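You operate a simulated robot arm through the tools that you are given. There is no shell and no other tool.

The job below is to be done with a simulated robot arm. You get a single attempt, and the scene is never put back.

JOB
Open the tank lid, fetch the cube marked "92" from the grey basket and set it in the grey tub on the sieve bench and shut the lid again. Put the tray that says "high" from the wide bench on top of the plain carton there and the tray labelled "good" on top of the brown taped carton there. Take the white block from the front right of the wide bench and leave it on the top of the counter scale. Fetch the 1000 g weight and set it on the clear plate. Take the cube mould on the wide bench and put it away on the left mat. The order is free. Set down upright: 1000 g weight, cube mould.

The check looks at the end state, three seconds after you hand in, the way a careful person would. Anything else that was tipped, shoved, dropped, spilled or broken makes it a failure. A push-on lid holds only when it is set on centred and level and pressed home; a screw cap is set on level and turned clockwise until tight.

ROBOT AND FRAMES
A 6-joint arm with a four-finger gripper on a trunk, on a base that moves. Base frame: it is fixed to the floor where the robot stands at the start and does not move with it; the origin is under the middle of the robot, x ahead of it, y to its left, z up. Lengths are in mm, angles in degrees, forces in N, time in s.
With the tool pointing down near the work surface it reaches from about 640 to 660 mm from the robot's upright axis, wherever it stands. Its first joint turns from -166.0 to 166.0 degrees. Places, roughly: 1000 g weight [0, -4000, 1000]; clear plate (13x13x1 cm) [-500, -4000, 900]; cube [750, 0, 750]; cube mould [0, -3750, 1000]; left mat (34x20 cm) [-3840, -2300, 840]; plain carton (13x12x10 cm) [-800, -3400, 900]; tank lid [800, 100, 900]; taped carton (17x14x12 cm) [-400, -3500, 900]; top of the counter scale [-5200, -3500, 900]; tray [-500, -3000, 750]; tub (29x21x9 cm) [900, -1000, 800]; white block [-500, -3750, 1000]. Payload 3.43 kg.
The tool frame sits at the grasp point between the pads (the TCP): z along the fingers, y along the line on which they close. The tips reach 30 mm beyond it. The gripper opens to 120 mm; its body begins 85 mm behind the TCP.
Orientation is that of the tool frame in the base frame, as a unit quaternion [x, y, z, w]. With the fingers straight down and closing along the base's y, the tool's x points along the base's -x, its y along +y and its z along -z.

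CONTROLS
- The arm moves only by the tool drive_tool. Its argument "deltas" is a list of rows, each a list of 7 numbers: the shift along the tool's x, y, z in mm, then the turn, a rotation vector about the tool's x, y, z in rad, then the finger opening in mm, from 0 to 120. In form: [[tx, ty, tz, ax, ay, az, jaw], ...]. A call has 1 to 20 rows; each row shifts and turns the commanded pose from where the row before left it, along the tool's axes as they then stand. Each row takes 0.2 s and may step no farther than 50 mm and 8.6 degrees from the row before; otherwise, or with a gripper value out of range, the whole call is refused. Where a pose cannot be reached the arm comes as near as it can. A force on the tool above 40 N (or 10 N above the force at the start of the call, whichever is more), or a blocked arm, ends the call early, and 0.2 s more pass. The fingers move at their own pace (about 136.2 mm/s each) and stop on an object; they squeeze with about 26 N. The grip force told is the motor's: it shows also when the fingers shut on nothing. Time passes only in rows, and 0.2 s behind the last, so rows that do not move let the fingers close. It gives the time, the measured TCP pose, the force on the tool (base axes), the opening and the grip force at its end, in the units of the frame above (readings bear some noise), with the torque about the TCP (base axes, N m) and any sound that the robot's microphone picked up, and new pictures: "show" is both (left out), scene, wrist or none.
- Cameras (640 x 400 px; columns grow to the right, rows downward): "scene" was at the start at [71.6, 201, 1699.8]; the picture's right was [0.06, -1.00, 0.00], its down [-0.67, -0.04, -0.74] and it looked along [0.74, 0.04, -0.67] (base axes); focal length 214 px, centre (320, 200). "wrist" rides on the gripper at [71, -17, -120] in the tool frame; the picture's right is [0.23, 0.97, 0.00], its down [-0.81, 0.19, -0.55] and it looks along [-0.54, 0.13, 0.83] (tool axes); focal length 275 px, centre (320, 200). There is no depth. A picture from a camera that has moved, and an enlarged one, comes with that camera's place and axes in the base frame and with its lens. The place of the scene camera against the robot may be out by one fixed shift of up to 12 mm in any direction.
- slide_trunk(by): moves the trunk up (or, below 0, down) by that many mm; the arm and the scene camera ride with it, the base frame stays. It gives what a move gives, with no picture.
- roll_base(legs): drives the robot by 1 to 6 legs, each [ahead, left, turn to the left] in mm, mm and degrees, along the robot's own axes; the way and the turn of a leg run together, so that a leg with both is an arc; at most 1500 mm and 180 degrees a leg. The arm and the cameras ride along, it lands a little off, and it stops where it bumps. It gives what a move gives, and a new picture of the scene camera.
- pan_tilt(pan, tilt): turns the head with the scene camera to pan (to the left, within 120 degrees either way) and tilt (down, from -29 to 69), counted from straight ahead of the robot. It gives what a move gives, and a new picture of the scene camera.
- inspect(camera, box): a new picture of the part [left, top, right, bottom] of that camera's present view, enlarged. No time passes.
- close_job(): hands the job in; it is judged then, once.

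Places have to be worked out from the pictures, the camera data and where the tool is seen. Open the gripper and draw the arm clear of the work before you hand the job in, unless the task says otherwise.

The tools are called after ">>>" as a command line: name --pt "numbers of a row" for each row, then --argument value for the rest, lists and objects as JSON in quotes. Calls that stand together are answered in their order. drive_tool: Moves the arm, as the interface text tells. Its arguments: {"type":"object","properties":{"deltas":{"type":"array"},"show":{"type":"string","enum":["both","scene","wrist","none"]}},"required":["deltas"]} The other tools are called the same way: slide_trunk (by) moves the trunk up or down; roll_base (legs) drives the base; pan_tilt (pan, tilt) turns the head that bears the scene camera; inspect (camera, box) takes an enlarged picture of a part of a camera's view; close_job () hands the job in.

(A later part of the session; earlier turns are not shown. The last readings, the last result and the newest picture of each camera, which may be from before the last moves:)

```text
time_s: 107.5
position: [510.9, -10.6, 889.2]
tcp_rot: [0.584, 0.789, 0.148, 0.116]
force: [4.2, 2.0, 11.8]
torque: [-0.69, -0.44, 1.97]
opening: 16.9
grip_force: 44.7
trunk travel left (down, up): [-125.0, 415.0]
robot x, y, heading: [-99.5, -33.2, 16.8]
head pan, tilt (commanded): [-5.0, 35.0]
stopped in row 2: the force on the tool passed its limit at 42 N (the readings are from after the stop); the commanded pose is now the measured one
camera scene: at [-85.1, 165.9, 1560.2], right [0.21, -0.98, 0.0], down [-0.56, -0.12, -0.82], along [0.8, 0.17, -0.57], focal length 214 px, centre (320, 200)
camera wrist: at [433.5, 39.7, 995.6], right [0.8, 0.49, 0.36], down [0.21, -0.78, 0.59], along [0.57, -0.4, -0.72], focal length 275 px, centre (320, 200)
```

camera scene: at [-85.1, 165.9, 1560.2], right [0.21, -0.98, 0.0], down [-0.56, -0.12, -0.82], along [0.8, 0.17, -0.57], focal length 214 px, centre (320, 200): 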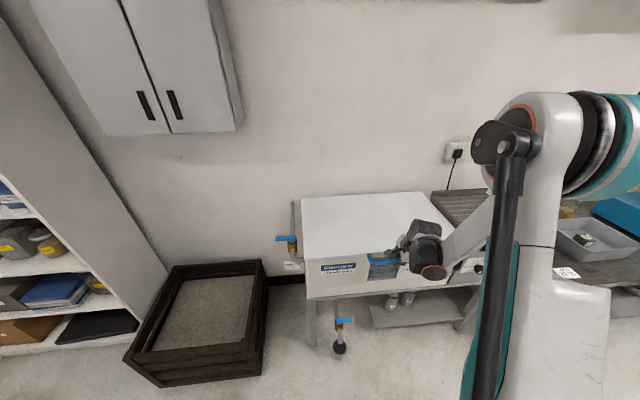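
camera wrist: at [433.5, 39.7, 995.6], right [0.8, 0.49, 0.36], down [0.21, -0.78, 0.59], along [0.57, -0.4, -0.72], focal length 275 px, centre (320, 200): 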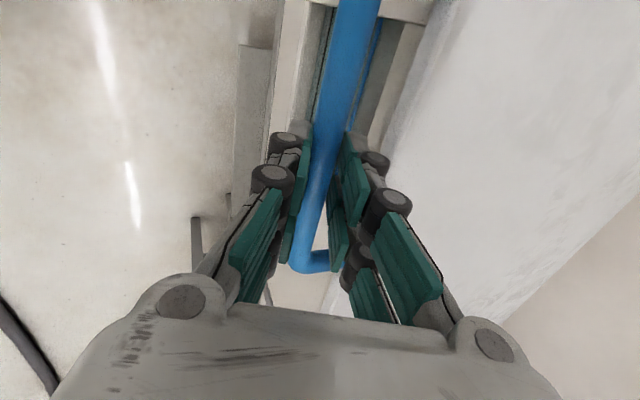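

Contact: the lid is seated. I'll open slightly and withdraw along the tool axis, then check and press the lid home.

>>> drive_tool --pt "0 0 0 0 0 0 26" --pt "0 0 0 0 0 0 34" --pt "0 0 -15 0 0 0 34" --pt "0 0 -30 0 0 0 34" --pt "0 0 -40 0 0 0 34" --pt "0 0 -45 0 0 0 34" --show "both"

>>> inspect --camera "scene" --box '[280, 170, 500, 310]'

```text
time_s: 108.9
position: [464.9, -24.2, 1010.5]
tcp_rot: [0.585, 0.789, 0.149, 0.115]
force: [0.0, 0.6, 0.1]
torque: [-0.03, 0.01, -0.01]
opening: 33.9
grip_force: 0.0
trunk travel left (down, up): [-125.0, 415.0]
robot x, y, heading: [-102.1, -37.8, 16.9]
head pan, tilt (commanded): [-5.0, 35.0]
camera scene: at [-85.1, 165.6, 1560.2], right [0.21, -0.98, 0.0], down [-0.56, -0.12, -0.82], along [0.8, 0.17, -0.57], focal length 214 px, centre (320, 200)
camera wrist: at [387.6, 26.1, 1116.9], right [0.8, 0.48, 0.36], down [0.21, -0.78, 0.59], along [0.56, -0.4, -0.72], focal length 275 px, centre (320, 200)
```

scene: 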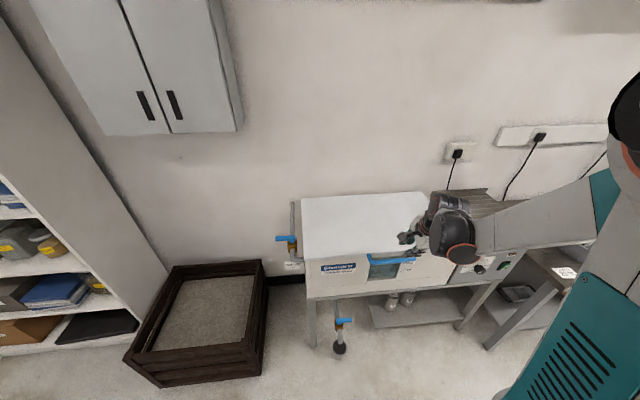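
wrist: 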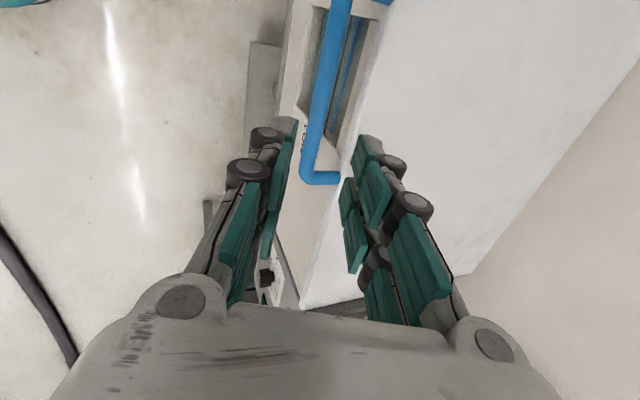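

```text
2.86 times, centred on (390, 240) of scene
camera zoom: at [-85.1, 165.6, 1560.2], right [0.21, -0.98, 0.0], down [-0.56, -0.12, -0.82], along [0.8, 0.17, -0.57], focal length 613 px, centre (120, 86)
```

zoom: 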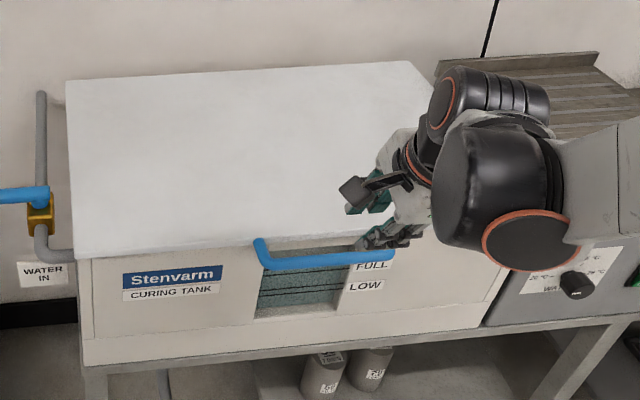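

The lid looks fully closed like at the start. To be sure I'll press lightly on its front edge with closed fingers.

>>> drive_tool --pt "0 43.4 17.3 0 0 0 0" --pt "0 43.4 17.3 0 0 0 0" --pt "0 43.4 17.3 0 0 0 0" --pt "0 -14 35 0 0 0 0" --pt "0 -12 30 0 0 0 0" --show "none"

>>> drive_tool --pt "0 -2 5 0 0 0 0" --pt "0 -2 5 0 0 0 0" --pt "0 -2 5 0 0 0 0" --show "none"

```text
time_s: 110.1
position: [600.3, 14.8, 939.9]
tcp_rot: [0.585, 0.789, 0.149, 0.115]
force: [0.1, -0.4, 0.1]
torque: [-0.02, -0.01, 0.01]
opening: 0.0
grip_force: 26.1
trunk travel left (down, up): [-125.0, 415.0]
robot x, y, heading: [-100.9, -31.8, 17.3]
head pan, tilt (commanded): [-5.0, 35.0]
```

```text
time_s: 110.9
position: [599.5, 13.8, 923.3]
tcp_rot: [0.585, 0.789, 0.149, 0.115]
force: [0.9, 0.3, -0.1]
torque: [-0.02, 0.0, 0.03]
opening: 0.0
grip_force: 26.0
trunk travel left (down, up): [-125.0, 415.0]
robot x, y, heading: [-98.8, -36.6, 17.1]
head pan, tilt (commanded): [-5.0, 35.0]
```

>>> drive_tool --pt "0 -1.2 3 0 0 0 0" --pt "0 -1.2 3 0 0 0 0" --pt "0 -1.2 3 0 0 0 0" --show "none"

```text
time_s: 111.7
position: [598.9, 14.6, 914.2]
tcp_rot: [0.585, 0.789, 0.149, 0.115]
force: [0.6, 0.9, -0.2]
torque: [0.01, 0.01, -0.01]
opening: 0.2
grip_force: 25.8
trunk travel left (down, up): [-125.0, 415.0]
robot x, y, heading: [-99.7, -33.6, 17.0]
head pan, tilt (commanded): [-5.0, 35.0]
```

No contact yet at tip height ~886. I'll go on down in small steps until the lid is felt.

>>> drive_tool --pt "0 -1.2 3 0 0 0 0" --pt "0 -1.2 3 0 0 0 0" --pt "0 -1.2 3 0 0 0 0" --pt "0 -1.2 3 0 0 0 0" --show "both"

```text
time_s: 112.7
position: [599.8, 13.3, 904.8]
tcp_rot: [0.585, 0.788, 0.152, 0.117]
force: [-4.4, -1.6, 29.3]
torque: [0.2, 0.13, -0.02]
opening: 0.0
grip_force: 26.2
trunk travel left (down, up): [-125.0, 415.0]
robot x, y, heading: [-98.5, -35.4, 17.0]
head pan, tilt (commanded): [-5.0, 35.0]
stopped in row 4: the force on the tool passed its limit at 48 N (the readings are from after the stop); the commanded pose is now the measured one
camera scene: at [-87.5, 165.2, 1560.5], right [0.21, -0.98, 0.0], down [-0.56, -0.12, -0.82], along [0.8, 0.17, -0.57], focal length 214 px, centre (320, 200)
camera wrist: at [521.0, 65.3, 1010.9], right [0.8, 0.48, 0.36], down [0.2, -0.78, 0.59], along [0.57, -0.4, -0.72], focal length 275 px, centre (320, 200)
```

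scene: 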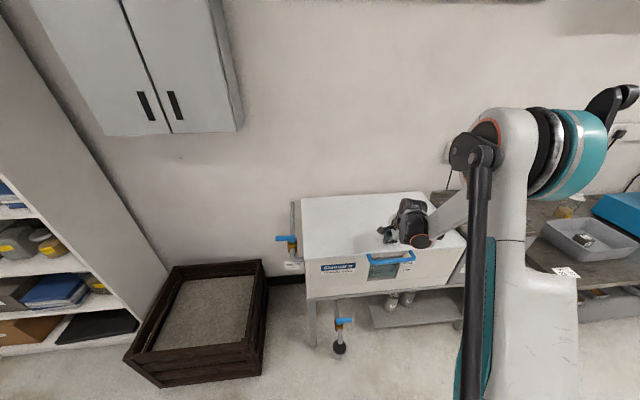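
wrist: 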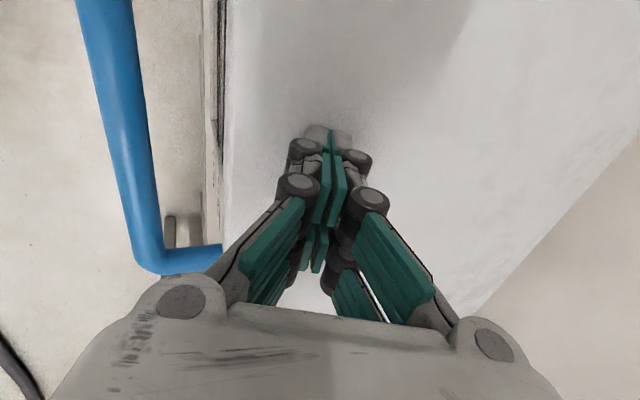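

Firm contact with the lid top at z≈877: the lid is shut and pressed home. I'll lift the hand clear and raise the trunk for a good view toward the wide bench.

>>> drive_tool --pt "0 10 -30 0 0 0 0" --pt "0 15 -40 0 0 0 0" --pt "0 15 -40 0 0 0 0" --pt "0 10 -45 0 0 0 30" --pt "0 -20 -40 0.07 0 0 60" --pt "0 -30 -30 0.07 0 0 60" --pt "0 -30 -30 0.07 0 0 60" --pt "0 -30 -30 0.07 0 0 60" --pt "0 -30 -30 0.07 0 0 60" --show "none"

>>> slide_trunk --by 400

>>> pan_tilt --pan -120 --tilt 25

```text
time_s: 114.7
position: [420.2, -37.5, 1185.9]
tcp_rot: [0.596, 0.803, 0.011, 0.013]
force: [0.3, 0.2, 0.3]
torque: [-0.01, -0.02, -0.03]
opening: 59.9
grip_force: 0.1
trunk travel left (down, up): [-125.0, 415.0]
robot x, y, heading: [-99.6, -34.7, 16.9]
head pan, tilt (commanded): [-5.0, 35.0]
```

```text
time_s: 118.5
position: [421.9, -38.3, 1586.8]
tcp_rot: [0.596, 0.803, 0.011, 0.013]
force: [0.5, -0.5, 0.6]
torque: [0.01, 0.0, 0.02]
opening: 60.0
grip_force: 0.0
trunk travel left (down, up): [-525.0, 15.0]
robot x, y, heading: [-104.6, -38.1, 16.9]
head pan, tilt (commanded): [-5.0, 35.0]
```

```text
time_s: 120.5
position: [421.2, -37.4, 1586.4]
tcp_rot: [0.597, 0.802, 0.011, 0.012]
force: [-0.6, 0.3, 0.4]
torque: [0.0, -0.01, 0.0]
opening: 59.9
grip_force: 0.0
trunk travel left (down, up): [-525.0, 15.0]
robot x, y, heading: [-103.9, -36.4, 17.1]
head pan, tilt (commanded): [-120.0, 25.0]
camera scene: at [-81.5, 158.4, 1965.7], right [0.12, -0.99, 0.0], down [-0.52, -0.06, -0.85], along [0.85, 0.1, -0.52], focal length 214 px, centre (320, 200)
```

scene: 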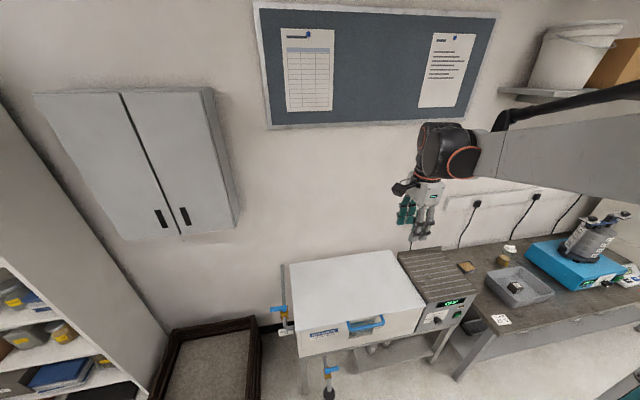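

The lid is shut and the cube sits in the tub. The head pan lags again; I'll let a moment pass and look.

>>> drive_tool --pt "0 0 0 0 0 0 60" --pt "0 0 0 0 0 0 60" --pt "0 0 0 0 0 0 60" --show "scene"

```text
time_s: 121.3
position: [421.5, -37.5, 1587.5]
tcp_rot: [0.596, 0.803, 0.011, 0.013]
force: [0.3, -1.0, -0.2]
torque: [-0.01, 0.0, -0.01]
opening: 60.0
grip_force: 0.0
trunk travel left (down, up): [-525.0, 15.0]
robot x, y, heading: [-102.0, -36.8, 16.7]
head pan, tilt (commanded): [-120.0, 25.0]
camera scene: at [-81.2, 158.3, 1966.7], right [0.12, -0.99, 0.0], down [-0.51, -0.06, -0.86], along [0.85, 0.1, -0.51], focal length 214 px, centre (320, 200)
```

scene: 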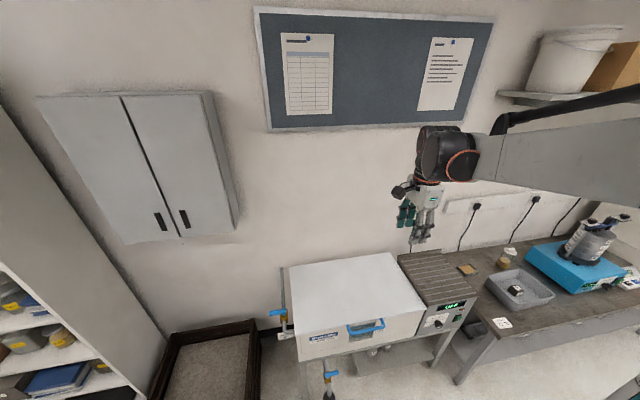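

The head seems blocked by the raised arm beside it, as at the very start. I'll lower the hand so the elbow moves away, then pan again.

>>> pan_tilt --pan -8 --tilt 30

>>> drive_tool --pt "0 0 45 0 0 0 60" --pt "0 0 45 0 0 0 60" --pt "0 0 45 0 0 0 60" --pt "0 0 45 0 0 0 60" --pt "0 0 45 0 0 0 60" --pt "0 0 45 0 0 0 60" --show "none"

>>> pan_tilt --pan -115 --tilt 25

```text
time_s: 123.2
position: [421.4, -38.1, 1585.3]
tcp_rot: [0.595, 0.803, 0.011, 0.013]
force: [0.1, 0.3, -0.5]
torque: [-0.02, 0.01, 0.04]
opening: 59.7
grip_force: 0.1
trunk travel left (down, up): [-525.0, 15.0]
robot x, y, heading: [-101.2, -34.7, 17.0]
head pan, tilt (commanded): [-8.0, 30.0]
camera scene: at [-81.5, 159.6, 1966.6], right [0.14, -0.99, 0.0], down [-0.51, -0.07, -0.86], along [0.85, 0.12, -0.51], focal length 214 px, centre (320, 200)
```

scene: 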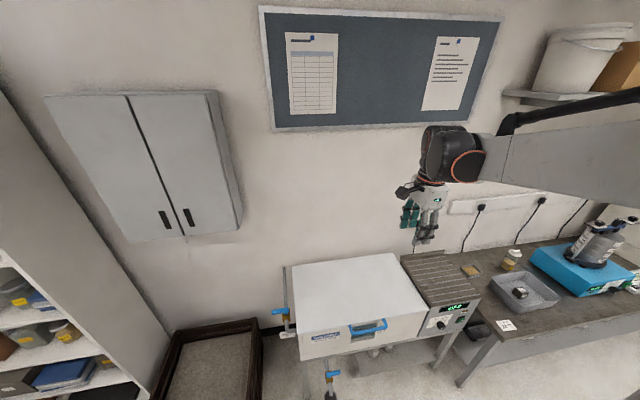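

```text
time_s: 124.6
position: [431.8, -37.2, 1315.7]
tcp_rot: [0.596, 0.803, 0.01, 0.012]
force: [0.8, -0.1, -0.2]
torque: [-0.04, 0.04, 0.0]
opening: 60.3
grip_force: 0.2
trunk travel left (down, up): [-525.0, 15.0]
robot x, y, heading: [-101.8, -33.9, 17.0]
head pan, tilt (commanded): [-8.0, 30.0]
```

```text
time_s: 126.4
position: [430.2, -37.2, 1317.8]
tcp_rot: [0.596, 0.803, 0.011, 0.013]
force: [-0.5, -0.7, 0.1]
torque: [0.0, 0.03, -0.01]
opening: 60.0
grip_force: 0.0
trunk travel left (down, up): [-525.0, 15.0]
robot x, y, heading: [-100.3, -32.0, 17.0]
head pan, tilt (commanded): [-115.0, 25.0]
camera scene: at [-183.4, 56.1, 1976.0], right [-0.99, 0.14, 0.0], down [0.06, 0.42, -0.91], along [-0.13, -0.9, -0.42], focal length 214 px, centre (320, 200)
```

scene: 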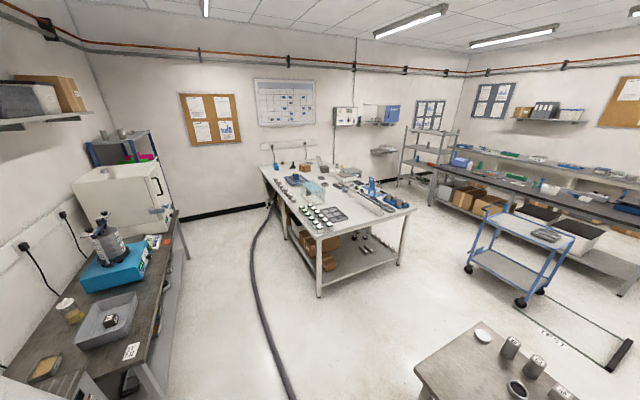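

Good overview from 1976 mm. I'll enlarge the wide bench section by section.

>>> inspect --camera "scene" --box '[250, 150, 350, 212]'

>>> inspect --camera "scene" --box '[320, 155, 420, 217]'

>>> inspect --camera "scene" --box '[270, 180, 370, 242]'

```text
6.40 times, centred on (300, 181) of scene
camera zoom: at [-183.4, 56.1, 1976.0], right [-0.99, 0.14, 0.0], down [0.06, 0.42, -0.91], along [-0.13, -0.9, -0.42], focal length 1373 px, centre (448, 322)
```

zoom: 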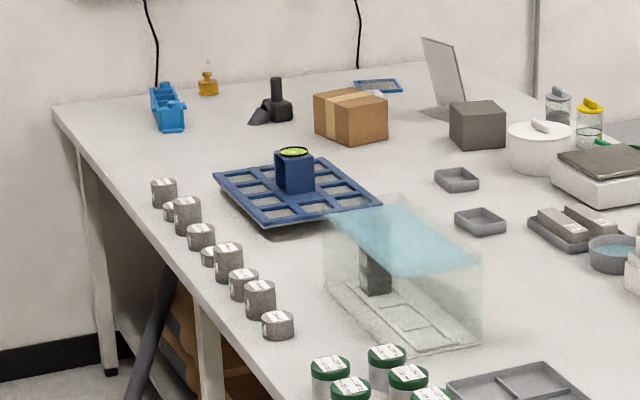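

```text
6.40 times, centred on (370, 186) of scene
camera zoom: at [-183.4, 56.1, 1976.0], right [-0.99, 0.14, 0.0], down [0.06, 0.42, -0.91], along [-0.13, -0.9, -0.42], focal length 1373 px, centre (0, 290)
```

zoom: 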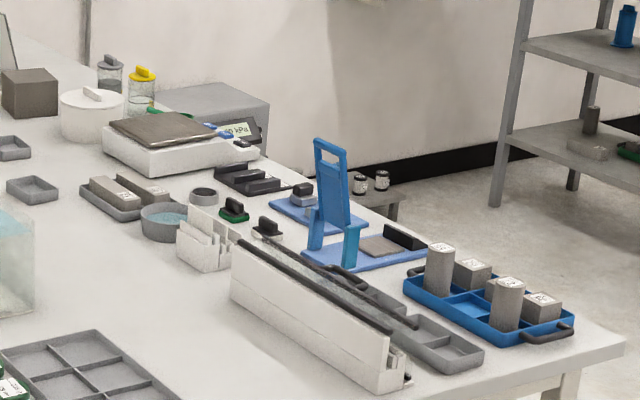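

```text
6.40 times, centred on (320, 211) of scene
camera zoom: at [-183.4, 56.1, 1976.0], right [-0.99, 0.14, 0.0], down [0.06, 0.42, -0.91], along [-0.13, -0.9, -0.42], focal length 1373 px, centre (320, 130)
```

zoom: 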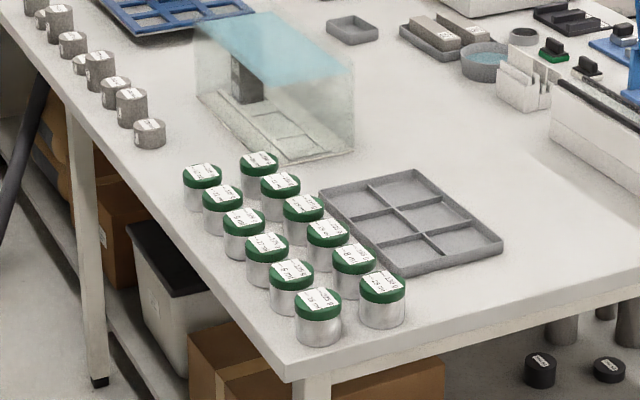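

The layout matches the rough places: brown taped carton, dark plain carton, brass weight, blue-rimmed clear plate, blue cube mould at the far end. I'll zoom harder into that area.

>>> inspect --camera "scene" --box '[255, 150, 305, 182]'

>>> inspect --camera "scene" --box '[295, 148, 355, 186]'

>>> inspect --camera "scene" --box '[310, 165, 370, 203]'

>>> inspect --camera "scene" --box '[360, 165, 420, 203]'

```text
12.50 times, centred on (280, 166) of scene
camera zoom: at [-183.4, 56.1, 1976.0], right [-0.99, 0.14, 0.0], down [0.06, 0.42, -0.91], along [-0.13, -0.9, -0.42], focal length 2681 px, centre (820, 625)
```

zoom: 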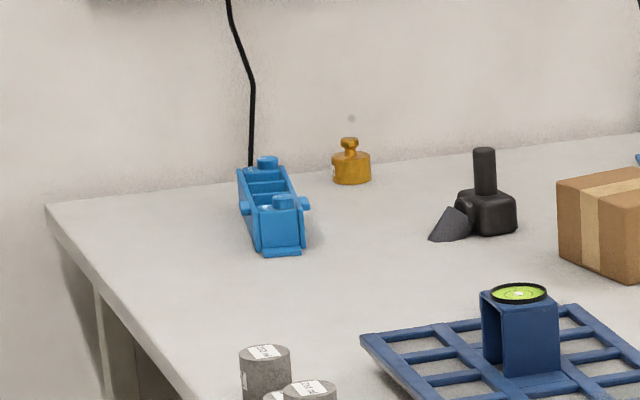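

```text
10.53 times, centred on (325, 167) of scene
camera zoom: at [-183.4, 56.1, 1976.0], right [-0.99, 0.14, 0.0], down [0.06, 0.42, -0.91], along [-0.13, -0.9, -0.42], focal length 2258 px, centre (267, 547)
```

zoom: 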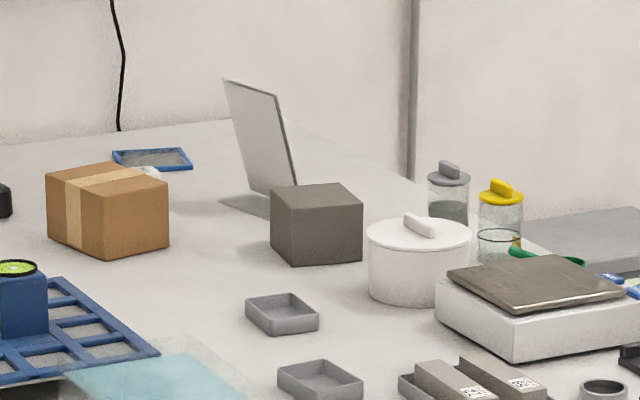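

```text
10.53 times, centred on (340, 184) of scene
camera zoom: at [-183.4, 56.1, 1976.0], right [-0.99, 0.14, 0.0], down [0.06, 0.42, -0.91], along [-0.13, -0.9, -0.42], focal length 2258 px, centre (110, 368)
```

zoom: 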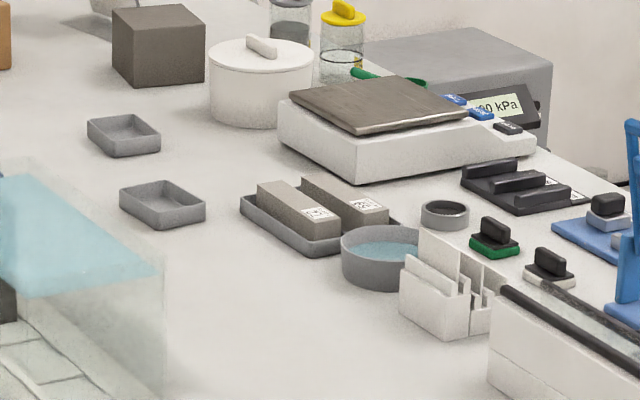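

```text
10.53 times, centred on (390, 184) of scene
camera zoom: at [-183.4, 56.1, 1976.0], right [-0.99, 0.14, 0.0], down [0.06, 0.42, -0.91], along [-0.13, -0.9, -0.42], focal length 2258 px, centre (-417, 368)
```

zoom: 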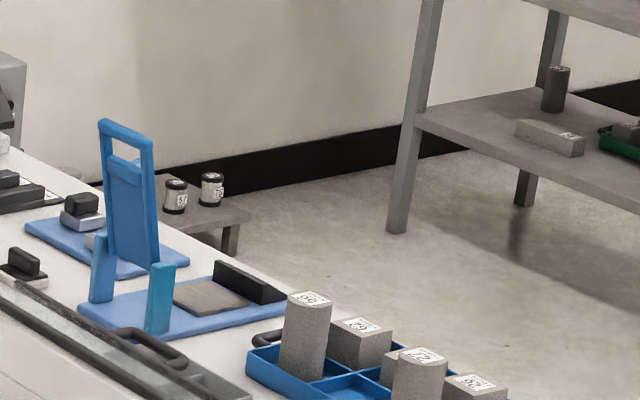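

From here I can tell: carton tops, two small grey trays near (-655,-3055) and (-660,-2765), and a small white block hidden behind the taped carton; the bench's front seems to be the far long side. I'll now drive there, first crossing the floor hose carefully with a short leg to see whether it blocks the base.

>>> roll_base --legs '[[0, -400, 0], [-300, -300, 0]]'

```text
time_s: 131.1
position: [345.0, -799.7, 1318.7]
tcp_rot: [0.599, 0.801, 0.012, 0.012]
force: [0.7, -0.6, 0.6]
torque: [0.04, -0.02, -0.01]
opening: 60.3
grip_force: 0.0
trunk travel left (down, up): [-525.0, 15.0]
robot x, y, heading: [-184.2, -793.5, 16.6]
head pan, tilt (commanded): [-115.0, 25.0]
camera scene: at [-268.5, -703.6, 1976.0], right [-0.99, 0.14, 0.0], down [0.06, 0.42, -0.91], along [-0.13, -0.9, -0.42], focal length 214 px, centre (320, 200)
```

scene: 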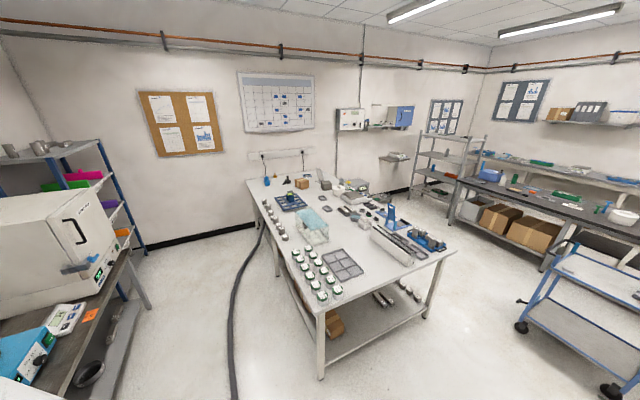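

No bump: the base rolls over the hose and the hose hasn't moved. I'll continue back between the near table and the wide bench.

>>> roll_base --legs '[[-1187, -38, 0.6]]'

```text
time_s: 137.2
position: [-792.5, -1181.7, 1317.8]
tcp_rot: [0.595, 0.804, 0.011, 0.013]
force: [-0.4, 0.0, 0.9]
torque: [0.01, 0.0, 0.03]
opening: 60.1
grip_force: 0.0
trunk travel left (down, up): [-525.0, 15.0]
robot x, y, heading: [-1323.6, -1181.5, 17.0]
head pan, tilt (commanded): [-115.0, 25.0]
camera scene: at [-1407.3, -1089.7, 1975.9], right [-0.99, 0.14, 0.0], down [0.06, 0.42, -0.91], along [-0.12, -0.9, -0.42], focal length 214 px, centre (320, 200)
```

scene: 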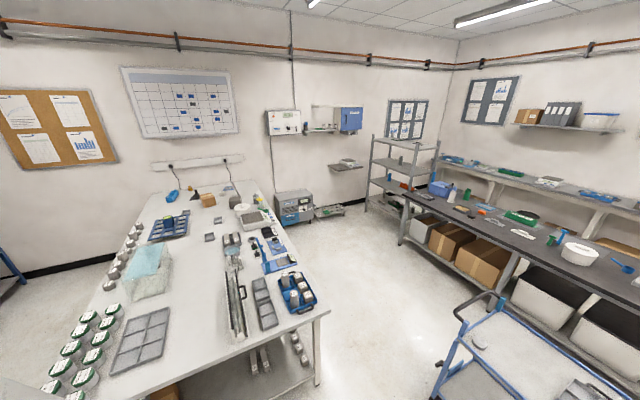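

The aisle on the bench's far side is clear, with the blue trolley to my right rear. I'll enlarge the bench's objects from this new angle.

>>> inspect --camera "scene" --box '[140, 180, 300, 280]'

>>> inspect --camera "scene" --box '[150, 175, 230, 225]'

>>> inspect --camera "scene" --box '[200, 180, 280, 230]'

>>> inspect --camera "scene" --box '[390, 150, 640, 306]'

```text
4.00 times, centred on (220, 230) of scene
camera zoom: at [-1407.3, -1089.7, 1975.9], right [-0.99, 0.14, 0.0], down [0.06, 0.42, -0.91], along [-0.12, -0.9, -0.42], focal length 858 px, centre (720, 80)
```

zoom: 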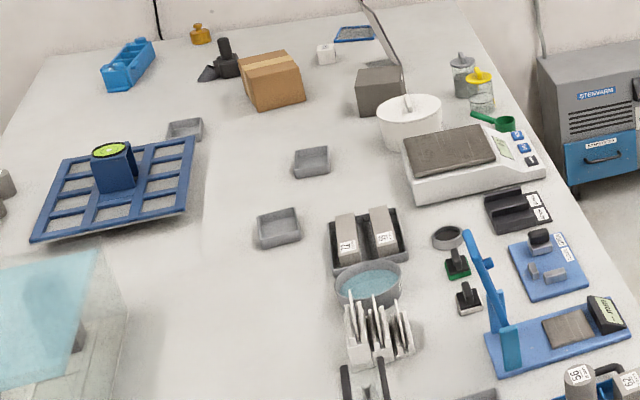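

```text
8.00 times, centred on (190, 200) of scene
camera zoom: at [-1407.3, -1089.7, 1975.9], right [-0.99, 0.14, 0.0], down [0.06, 0.42, -0.91], along [-0.12, -0.9, -0.42], focal length 1716 px, centre (1360, 200)
```

zoom: 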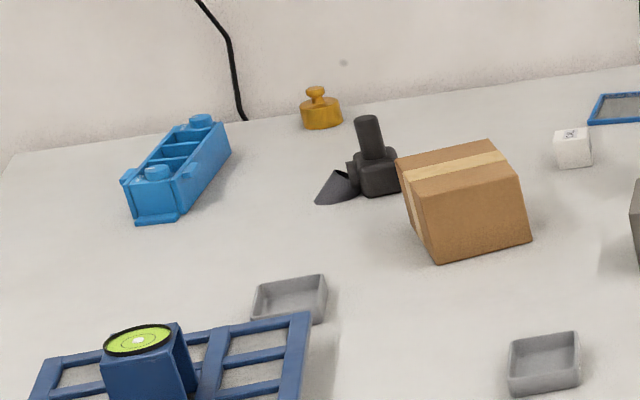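

```text
8.00 times, centred on (240, 205) of scene
camera zoom: at [-1407.3, -1089.7, 1975.9], right [-0.99, 0.14, 0.0], down [0.06, 0.42, -0.91], along [-0.12, -0.9, -0.42], focal length 1716 px, centre (960, 160)
```

zoom: 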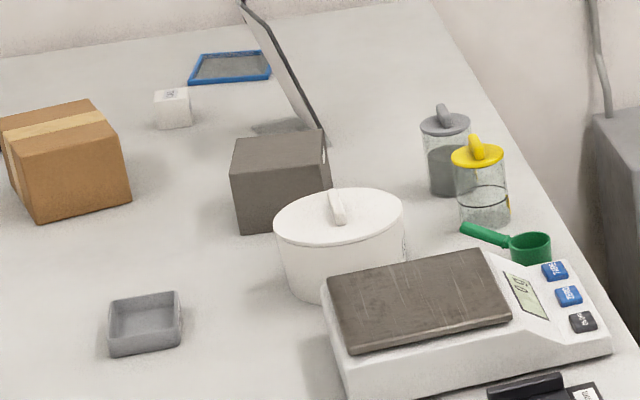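

```text
2.56 times, centred on (515, 228) of scene
camera zoom: at [-1407.3, -1089.7, 1975.9], right [-0.99, 0.14, 0.0], down [0.06, 0.42, -0.91], along [-0.12, -0.9, -0.42], focal length 549 px, centre (-179, 128)
```

zoom: 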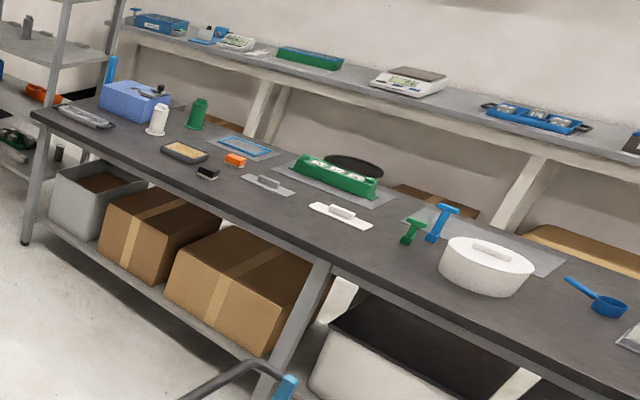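

Three small grey trays are visible, plus the white block (with a label) near (-525,-3669), bench top z≈890. I'll drive around the corner into the aisle along the bench's front side.

>>> roll_base --legs '[[-740, -370, 0.3], [-80, -1100, 0]]'

```text
time_s: 146.8
position: [-1145.8, -2810.5, 1318.3]
tcp_rot: [0.594, 0.804, 0.011, 0.013]
force: [0.2, -0.4, 0.7]
torque: [0.01, 0.0, 0.01]
opening: 59.9
grip_force: 0.1
trunk travel left (down, up): [-525.0, 15.0]
robot x, y, heading: [-1676.3, -2803.0, 17.2]
head pan, tilt (commanded): [-115.0, 25.0]
camera scene: at [-1759.4, -2720.0, 1976.0], right [-0.99, 0.13, 0.0], down [0.06, 0.42, -0.91], along [-0.12, -0.9, -0.42], focal length 214 px, centre (320, 200)
```

scene: 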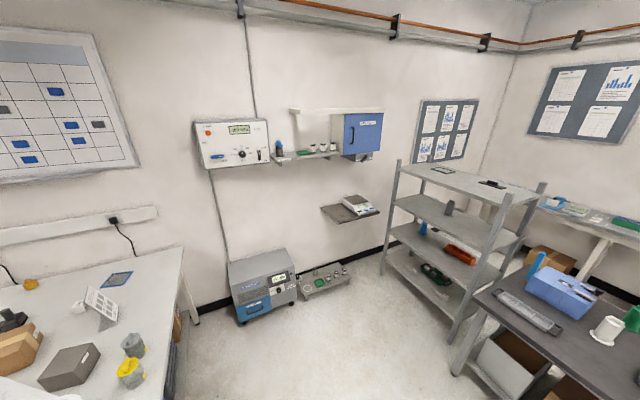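

I'm now in the aisle at the bench's front. I'll turn the head toward the bench.

>>> pan_tilt --pan -65 --tilt 38

>>> inspect --camera "scene" --box '[0, 0, 640, 400]'

```text
time_s: 148.0
position: [-1145.1, -2808.9, 1317.6]
tcp_rot: [0.594, 0.804, 0.011, 0.012]
force: [0.7, 0.1, 0.9]
torque: [0.0, 0.0, 0.03]
opening: 59.9
grip_force: 0.2
trunk travel left (down, up): [-525.0, 15.0]
robot x, y, heading: [-1677.6, -2811.1, 17.2]
head pan, tilt (commanded): [-65.0, 38.0]
camera scene: at [-1689.2, -2692.0, 1955.6], right [-0.74, -0.67, 0.0], down [-0.41, 0.46, -0.79], along [0.53, -0.58, -0.62], focal length 214 px, centre (320, 200)
```

scene: 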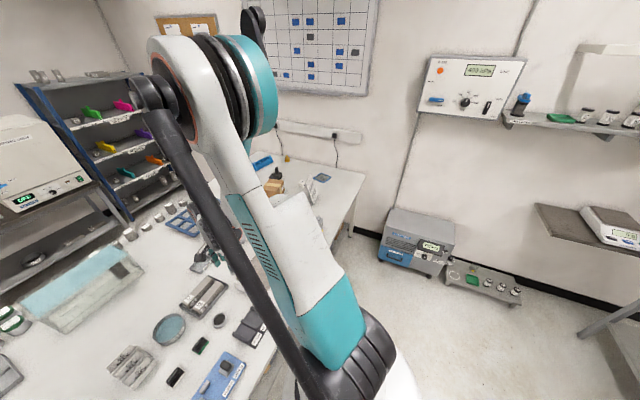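

```text
1.00 times, centred on (320, 200) of scene (not enlarged: the box is as wide or as high as the picture)
camera zoom: at [-1689.2, -2692.0, 1955.6], right [-0.74, -0.67, 0.0], down [-0.41, 0.46, -0.79], along [0.53, -0.58, -0.62], focal length 214 px, centre (320, 200)
```

zoom: 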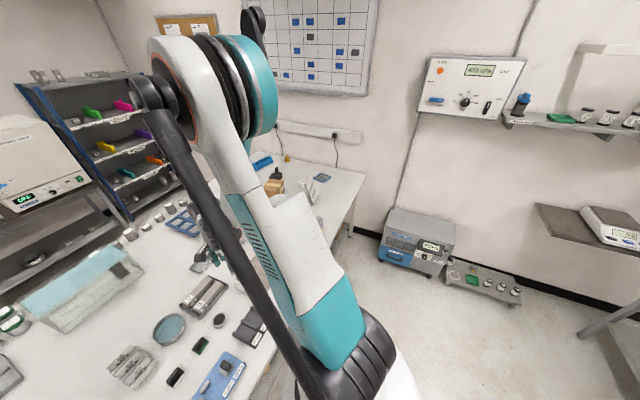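

The arm blocks this view. I'll shift right along the aisle so the cartons are straight ahead, and look with the head facing forward.

>>> roll_base --legs '[[0, -750, 0]]'

>>> pan_tilt --pan 0 --tilt 40

```text
time_s: 152.0
position: [-918.7, -3521.6, 1317.3]
tcp_rot: [0.59, 0.807, 0.011, 0.012]
force: [0.5, 0.7, -0.1]
torque: [0.02, 0.01, 0.02]
opening: 60.1
grip_force: 0.1
trunk travel left (down, up): [-525.0, 15.0]
robot x, y, heading: [-1452.3, -3528.5, 17.9]
head pan, tilt (commanded): [-65.0, 38.0]
camera scene: at [-1463.4, -3409.3, 1955.7], right [-0.73, -0.68, 0.0], down [-0.42, 0.45, -0.79], along [0.54, -0.58, -0.62], focal length 214 px, centre (320, 200)
```

scene: 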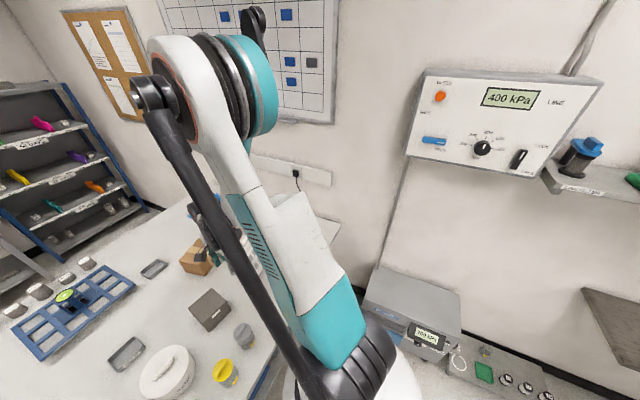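

```text
time_s: 153.4
position: [-919.0, -3520.7, 1317.0]
tcp_rot: [0.59, 0.807, 0.012, 0.012]
force: [0.6, 1.2, -0.2]
torque: [0.0, 0.0, 0.0]
opening: 60.1
grip_force: 0.1
trunk travel left (down, up): [-525.0, 15.0]
robot x, y, heading: [-1451.0, -3525.6, 18.1]
head pan, tilt (commanded): [0.0, 40.0]
camera scene: at [-1441.4, -3319.2, 1952.6], right [0.31, -0.95, 0.0], down [-0.61, -0.2, -0.77], along [0.73, 0.23, -0.64], focal length 214 px, centre (320, 200)
```

scene: 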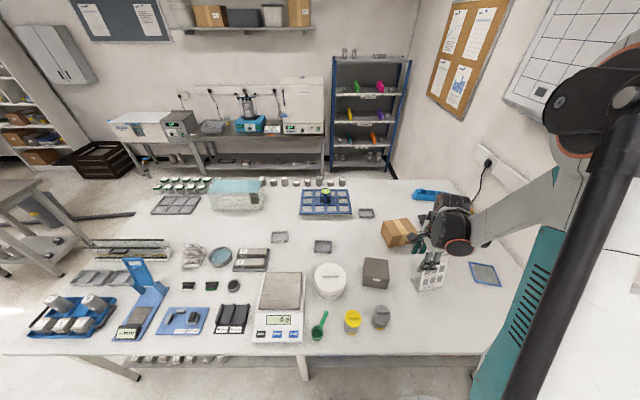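

An excellent view of the whole bench. I'll enlarge the trays, cartons, block and far items.

>>> inspect --camera "scene" --box '[260, 195, 390, 276]'

>>> inspect --camera "scene" --box '[350, 175, 510, 300]'

>>> inspect --camera "scene" --box '[0, 160, 340, 372]'

```text
4.92 times, centred on (325, 236) of scene
camera zoom: at [-1441.4, -3319.2, 1952.6], right [0.31, -0.95, 0.0], down [-0.61, -0.2, -0.77], along [0.73, 0.23, -0.64], focal length 1056 px, centre (295, 25)
```

zoom: 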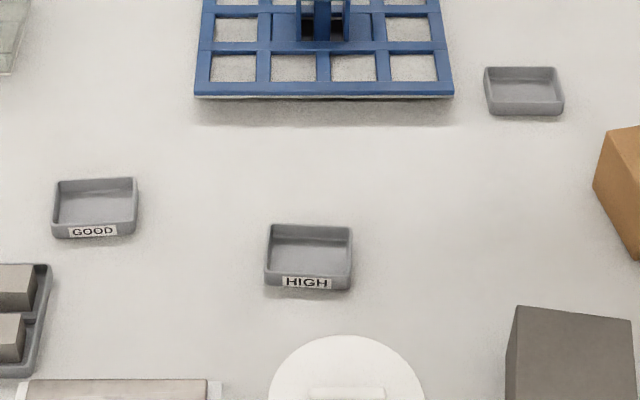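

```text
3.20 times, centred on (430, 238) of scene
camera zoom: at [-1441.4, -3319.2, 1952.6], right [0.31, -0.95, 0.0], down [-0.61, -0.2, -0.77], along [0.73, 0.23, -0.64], focal length 686 px, centre (-32, 80)
```

zoom: 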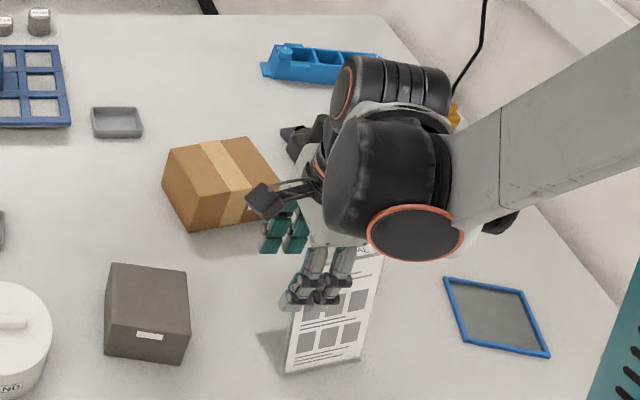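

```text
1.88 times, centred on (170, 266) of scene
camera zoom: at [-1441.4, -3319.2, 1952.6], right [0.31, -0.95, 0.0], down [-0.61, -0.2, -0.77], along [0.73, 0.23, -0.64], focal length 404 px, centre (602, 76)
```

zoom: 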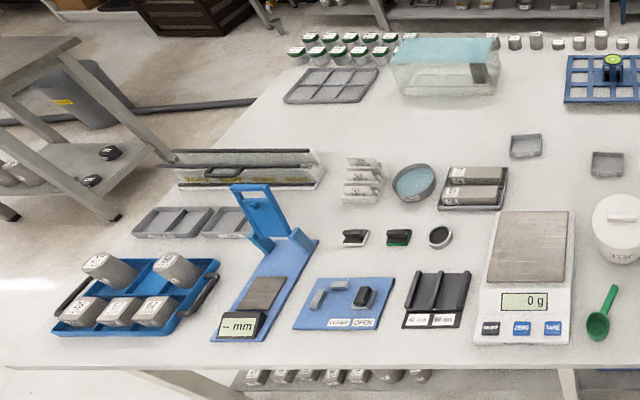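

Labels are readable now: the "HIGH" tray is at about (-664,-3090) and "GOOD" at (-678,-2811); the plain carton is the dark grey one. I'll move the hand above the HIGH tray.

>>> drive_tool --pt "25 28 0 0 0 0 110" --pt "31 34.5 0 0 0 0 110" --pt "31 34.5 0 0 0 0 110" --pt "31 34.5 0 0 0 0 110" --pt "31 34.5 0 0 0 0 110" --pt "31 34.5 0 0 0 0 110" --pt "31 34.5 0 0 0 0 110" --pt "31 34.5 0 0 0 0 110" --pt "31 34.5 0 0 0 0 110" --pt "31 34.5 0 0 0 0 110" --pt "31 34.5 0 0 0 0 110" --pt "0 0 45 0 0 0 110" --pt "0 0 45 0 0 0 110" --pt "0 0 45 0 0 0 110" --pt "0 0 45 0 0 0 110" --show "both"

```text
time_s: 156.6
position: [-673.1, -3096.6, 1156.2]
tcp_rot: [0.59, 0.807, 0.013, 0.014]
force: [-0.8, 0.1, 0.3]
torque: [0.03, -0.04, -0.02]
opening: 109.9
grip_force: 0.1
out of reach, approached as far as the arm can: row 15
trunk travel left (down, up): [-525.0, 15.0]
robot x, y, heading: [-1450.0, -3526.1, 17.9]
head pan, tilt (commanded): [0.0, 40.0]
camera scene: at [-1441.9, -3318.9, 1952.6], right [0.31, -0.95, 0.0], down [-0.61, -0.2, -0.77], along [0.73, 0.24, -0.64], focal length 214 px, centre (320, 200)
camera wrist: at [-714.8, -3033.6, 1276.7], right [0.86, 0.52, 0.03], down [0.41, -0.72, 0.56], along [0.32, -0.47, -0.82], focal length 275 px, centre (320, 200)
```

scene: 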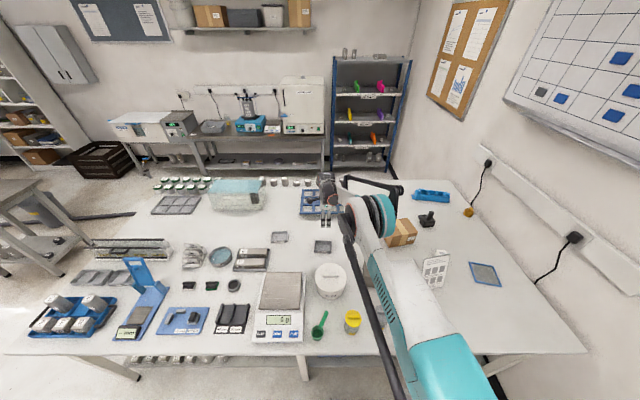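
wrist: 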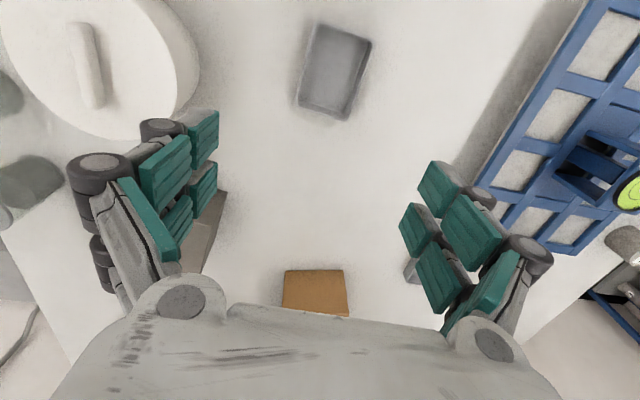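

The arm's lower limit at this radius is about 906 above mid-trunk, so I'll use the trunk to descend: lower it 130 mm and look at the tray closely.

>>> slide_trunk --by -130

>>> inspect --camera "wrist" --box '[220, 0, 440, 138]'

>>> inspect --camera "wrist" --box '[0, 0, 640, 400]'

```text
time_s: 158.2
position: [-673.3, -3096.2, 1027.6]
tcp_rot: [0.59, 0.808, 0.012, 0.013]
force: [-0.2, -0.4, 0.3]
torque: [0.01, -0.01, 0.0]
opening: 110.2
grip_force: 0.1
trunk travel left (down, up): [-395.0, 145.0]
robot x, y, heading: [-1452.8, -3526.0, 17.7]
head pan, tilt (commanded): [0.0, 40.0]
```

```text
2.90 times, centred on (330, 69) of wrist
camera zoom: at [-714.5, -3033.7, 1147.0], right [0.86, 0.51, 0.03], down [0.41, -0.72, 0.56], along [0.31, -0.47, -0.82], focal length 798 px, centre (291, 580)
```

zoom: 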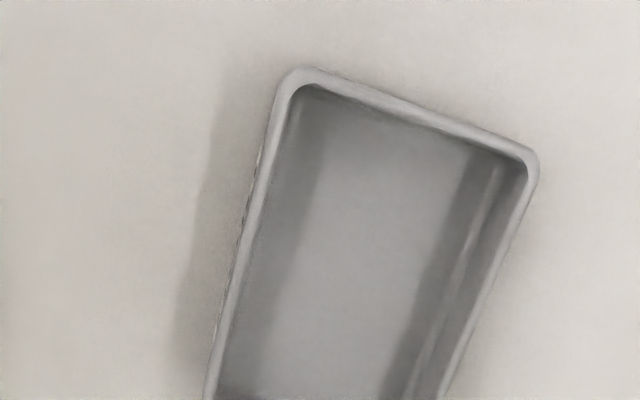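

```text
1.00 times, centred on (320, 200) of wrist (not enlarged: the box is as wide or as high as the picture)
camera zoom: at [-714.5, -3033.7, 1147.0], right [0.86, 0.51, 0.03], down [0.41, -0.72, 0.56], along [0.31, -0.47, -0.82], focal length 275 px, centre (320, 200)
```

zoom: 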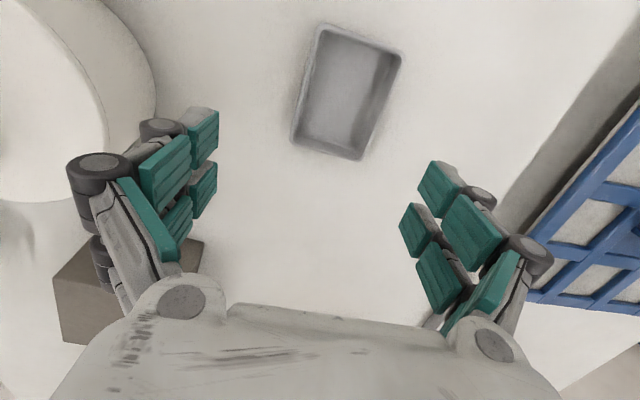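

The tray measures about 92×67 mm, rim z≈908, centred ~18 mm left and ~21 mm ahead of the tool. I'll remove the small tool tilt, centre over it, and check again.

>>> drive_tool --pt "9 10 -3 0.035 0 0 110" --pt "8.6 11 0 0 0 0 110" --show "none"

>>> slide_trunk --by -60

>>> inspect --camera "wrist" --box '[0, 0, 640, 400]'

```text
time_s: 158.8
position: [-679.6, -3085.6, 1040.9]
tcp_rot: [0.591, 0.807, 0.0, 0.003]
force: [0.1, 0.5, 0.3]
torque: [-0.03, 0.02, 0.03]
opening: 110.1
grip_force: 0.0
out of reach, approached as far as the arm can: row 1, 2
trunk travel left (down, up): [-395.0, 145.0]
robot x, y, heading: [-1450.7, -3522.9, 18.1]
head pan, tilt (commanded): [0.0, 40.0]
```

```text
time_s: 159.8
position: [-679.2, -3086.0, 981.8]
tcp_rot: [0.59, 0.807, 0.0, 0.003]
force: [-0.6, 0.1, 0.0]
torque: [0.02, -0.01, -0.01]
opening: 110.1
grip_force: 0.1
trunk travel left (down, up): [-335.0, 205.0]
robot x, y, heading: [-1447.6, -3526.0, 18.0]
head pan, tilt (commanded): [0.0, 40.0]
```

```text
1.00 times, centred on (320, 200) of wrist (not enlarged: the box is as wide or as high as the picture)
camera zoom: at [-716.8, -3021.8, 1102.9], right [0.86, 0.51, 0.0], down [0.43, -0.71, 0.56], along [0.29, -0.48, -0.83], focal length 275 px, centre (320, 200)
```

zoom: 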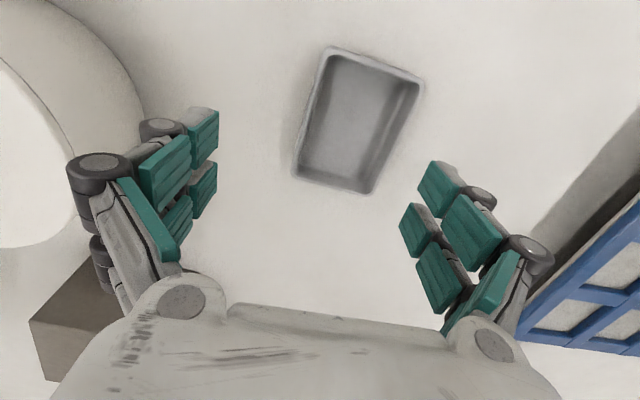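

At this radius (888 mm) the arm is at its forward limit, so I'll roll the base 60 mm closer to the bench, align the tool yaw by ~4° with the tray and centre over it.

>>> roll_base --legs '[[60, 0, -0.5]]'

>>> drive_tool --pt "8 -30 0 0 0 0.073 110" --pt "3 -8 0 0 0 0 110" --show "wrist"

```text
time_s: 160.7
position: [-616.4, -3073.1, 980.6]
tcp_rot: [0.593, 0.805, -0.001, 0.002]
force: [-0.3, -0.1, -0.1]
torque: [0.02, 0.03, 0.03]
opening: 109.9
grip_force: 0.0
trunk travel left (down, up): [-335.0, 205.0]
robot x, y, heading: [-1392.5, -3504.0, 17.4]
head pan, tilt (commanded): [0.0, 40.0]
camera scene: at [-1380.4, -3300.1, 1762.5], right [0.3, -0.95, 0.0], down [-0.61, -0.19, -0.77], along [0.73, 0.23, -0.64], focal length 214 px, centre (320, 200)
```

scene: 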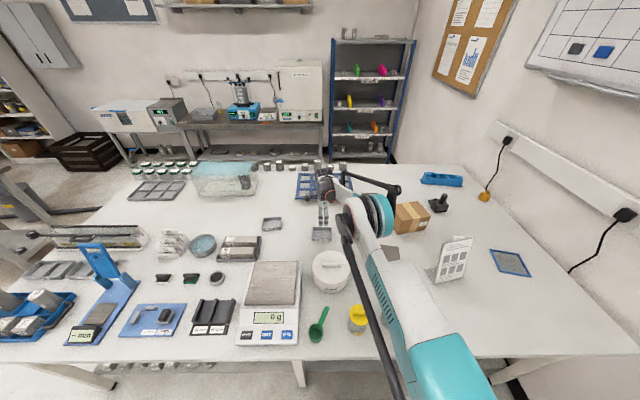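

```text
time_s: 161.3
position: [-657.7, -3073.8, 981.9]
tcp_rot: [0.623, 0.782, -0.001, 0.002]
force: [0.2, 0.0, 1.1]
torque: [0.01, 0.02, -0.03]
opening: 110.0
grip_force: 0.0
trunk travel left (down, up): [-335.0, 205.0]
robot x, y, heading: [-1391.8, -3508.6, 17.4]
head pan, tilt (commanded): [0.0, 40.0]
camera wrist: at [-689.9, -3007.6, 1102.1], right [0.9, 0.44, 0.0], down [0.37, -0.74, 0.56], along [0.25, -0.5, -0.83], focal length 275 px, centre (320, 200)
```

wrist: 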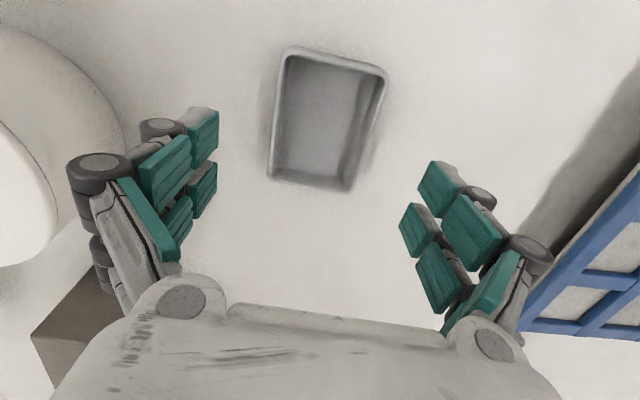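

Centred within 3 mm and aligned. I'll fine-adjust and lower with the trunk to about z=924.

>>> drive_tool --pt "3 1.5 0 0 0 0 100" --show "none"

>>> slide_trunk --by -57

>>> inspect --camera "wrist" --box '[0, 0, 640, 400]'

```text
time_s: 161.7
position: [-657.0, -3070.8, 980.8]
tcp_rot: [0.622, 0.783, 0.0, 0.003]
force: [0.6, -0.1, -0.3]
torque: [0.01, -0.01, 0.04]
opening: 100.3
grip_force: 0.1
trunk travel left (down, up): [-335.0, 205.0]
robot x, y, heading: [-1393.6, -3508.3, 17.5]
head pan, tilt (commanded): [0.0, 40.0]
```

```text
time_s: 162.7
position: [-656.4, -3070.7, 925.7]
tcp_rot: [0.622, 0.783, 0.0, 0.003]
force: [0.3, -0.3, 0.1]
torque: [-0.02, -0.01, -0.01]
opening: 99.8
grip_force: 0.1
trunk travel left (down, up): [-278.0, 262.0]
robot x, y, heading: [-1393.4, -3507.0, 17.6]
head pan, tilt (commanded): [0.0, 40.0]
```

```text
1.00 times, centred on (320, 200) of wrist (not enlarged: the box is as wide or as high as the picture)
camera zoom: at [-689.1, -3004.2, 1045.4], right [0.9, 0.44, 0.0], down [0.37, -0.74, 0.56], along [0.25, -0.5, -0.83], focal length 275 px, centre (320, 200)
```

zoom: 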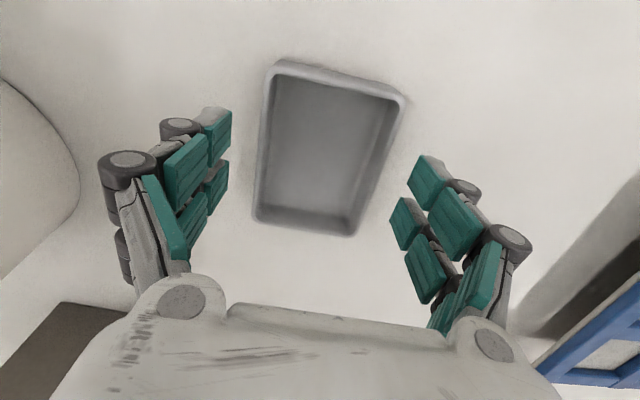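

Perfectly centred; rim z≈902 here, so the bench is ≈880. I'll lower 11 mm more and close on the tray's sides.

>>> slide_trunk --by -11

>>> drive_tool --pt "0 0 0 0 0 0 76" --pt "0 0 0 0 0 0 50" --pt "0 0 0 0 0 0 30" --pt "0 0 0 0 0 0 30" --pt "0 0 0 0 0 0 30" --show "wrist"

```text
time_s: 163.3
position: [-657.2, -3070.4, 913.7]
tcp_rot: [0.623, 0.782, 0.0, 0.003]
force: [-0.5, -0.5, 0.1]
torque: [-0.01, -0.01, 0.03]
opening: 99.9
grip_force: 0.1
trunk travel left (down, up): [-267.0, 273.0]
robot x, y, heading: [-1391.0, -3507.3, 17.2]
head pan, tilt (commanded): [0.0, 40.0]
```

```text
time_s: 164.5
position: [-658.3, -3071.5, 913.8]
tcp_rot: [0.623, 0.782, 0.0, 0.005]
force: [-5.6, -1.0, 13.4]
torque: [0.08, 0.35, 0.04]
opening: 34.7
grip_force: 2.9
trunk travel left (down, up): [-267.0, 273.0]
robot x, y, heading: [-1392.0, -3507.6, 17.6]
head pan, tilt (commanded): [0.0, 40.0]
camera wrist: at [-690.0, -3004.7, 1034.7], right [0.9, 0.44, 0.0], down [0.37, -0.74, 0.56], along [0.25, -0.5, -0.83], focal length 275 px, centre (320, 200)
```

wrist: 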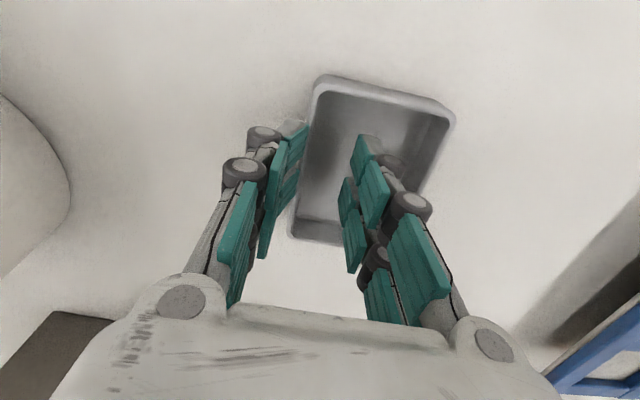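

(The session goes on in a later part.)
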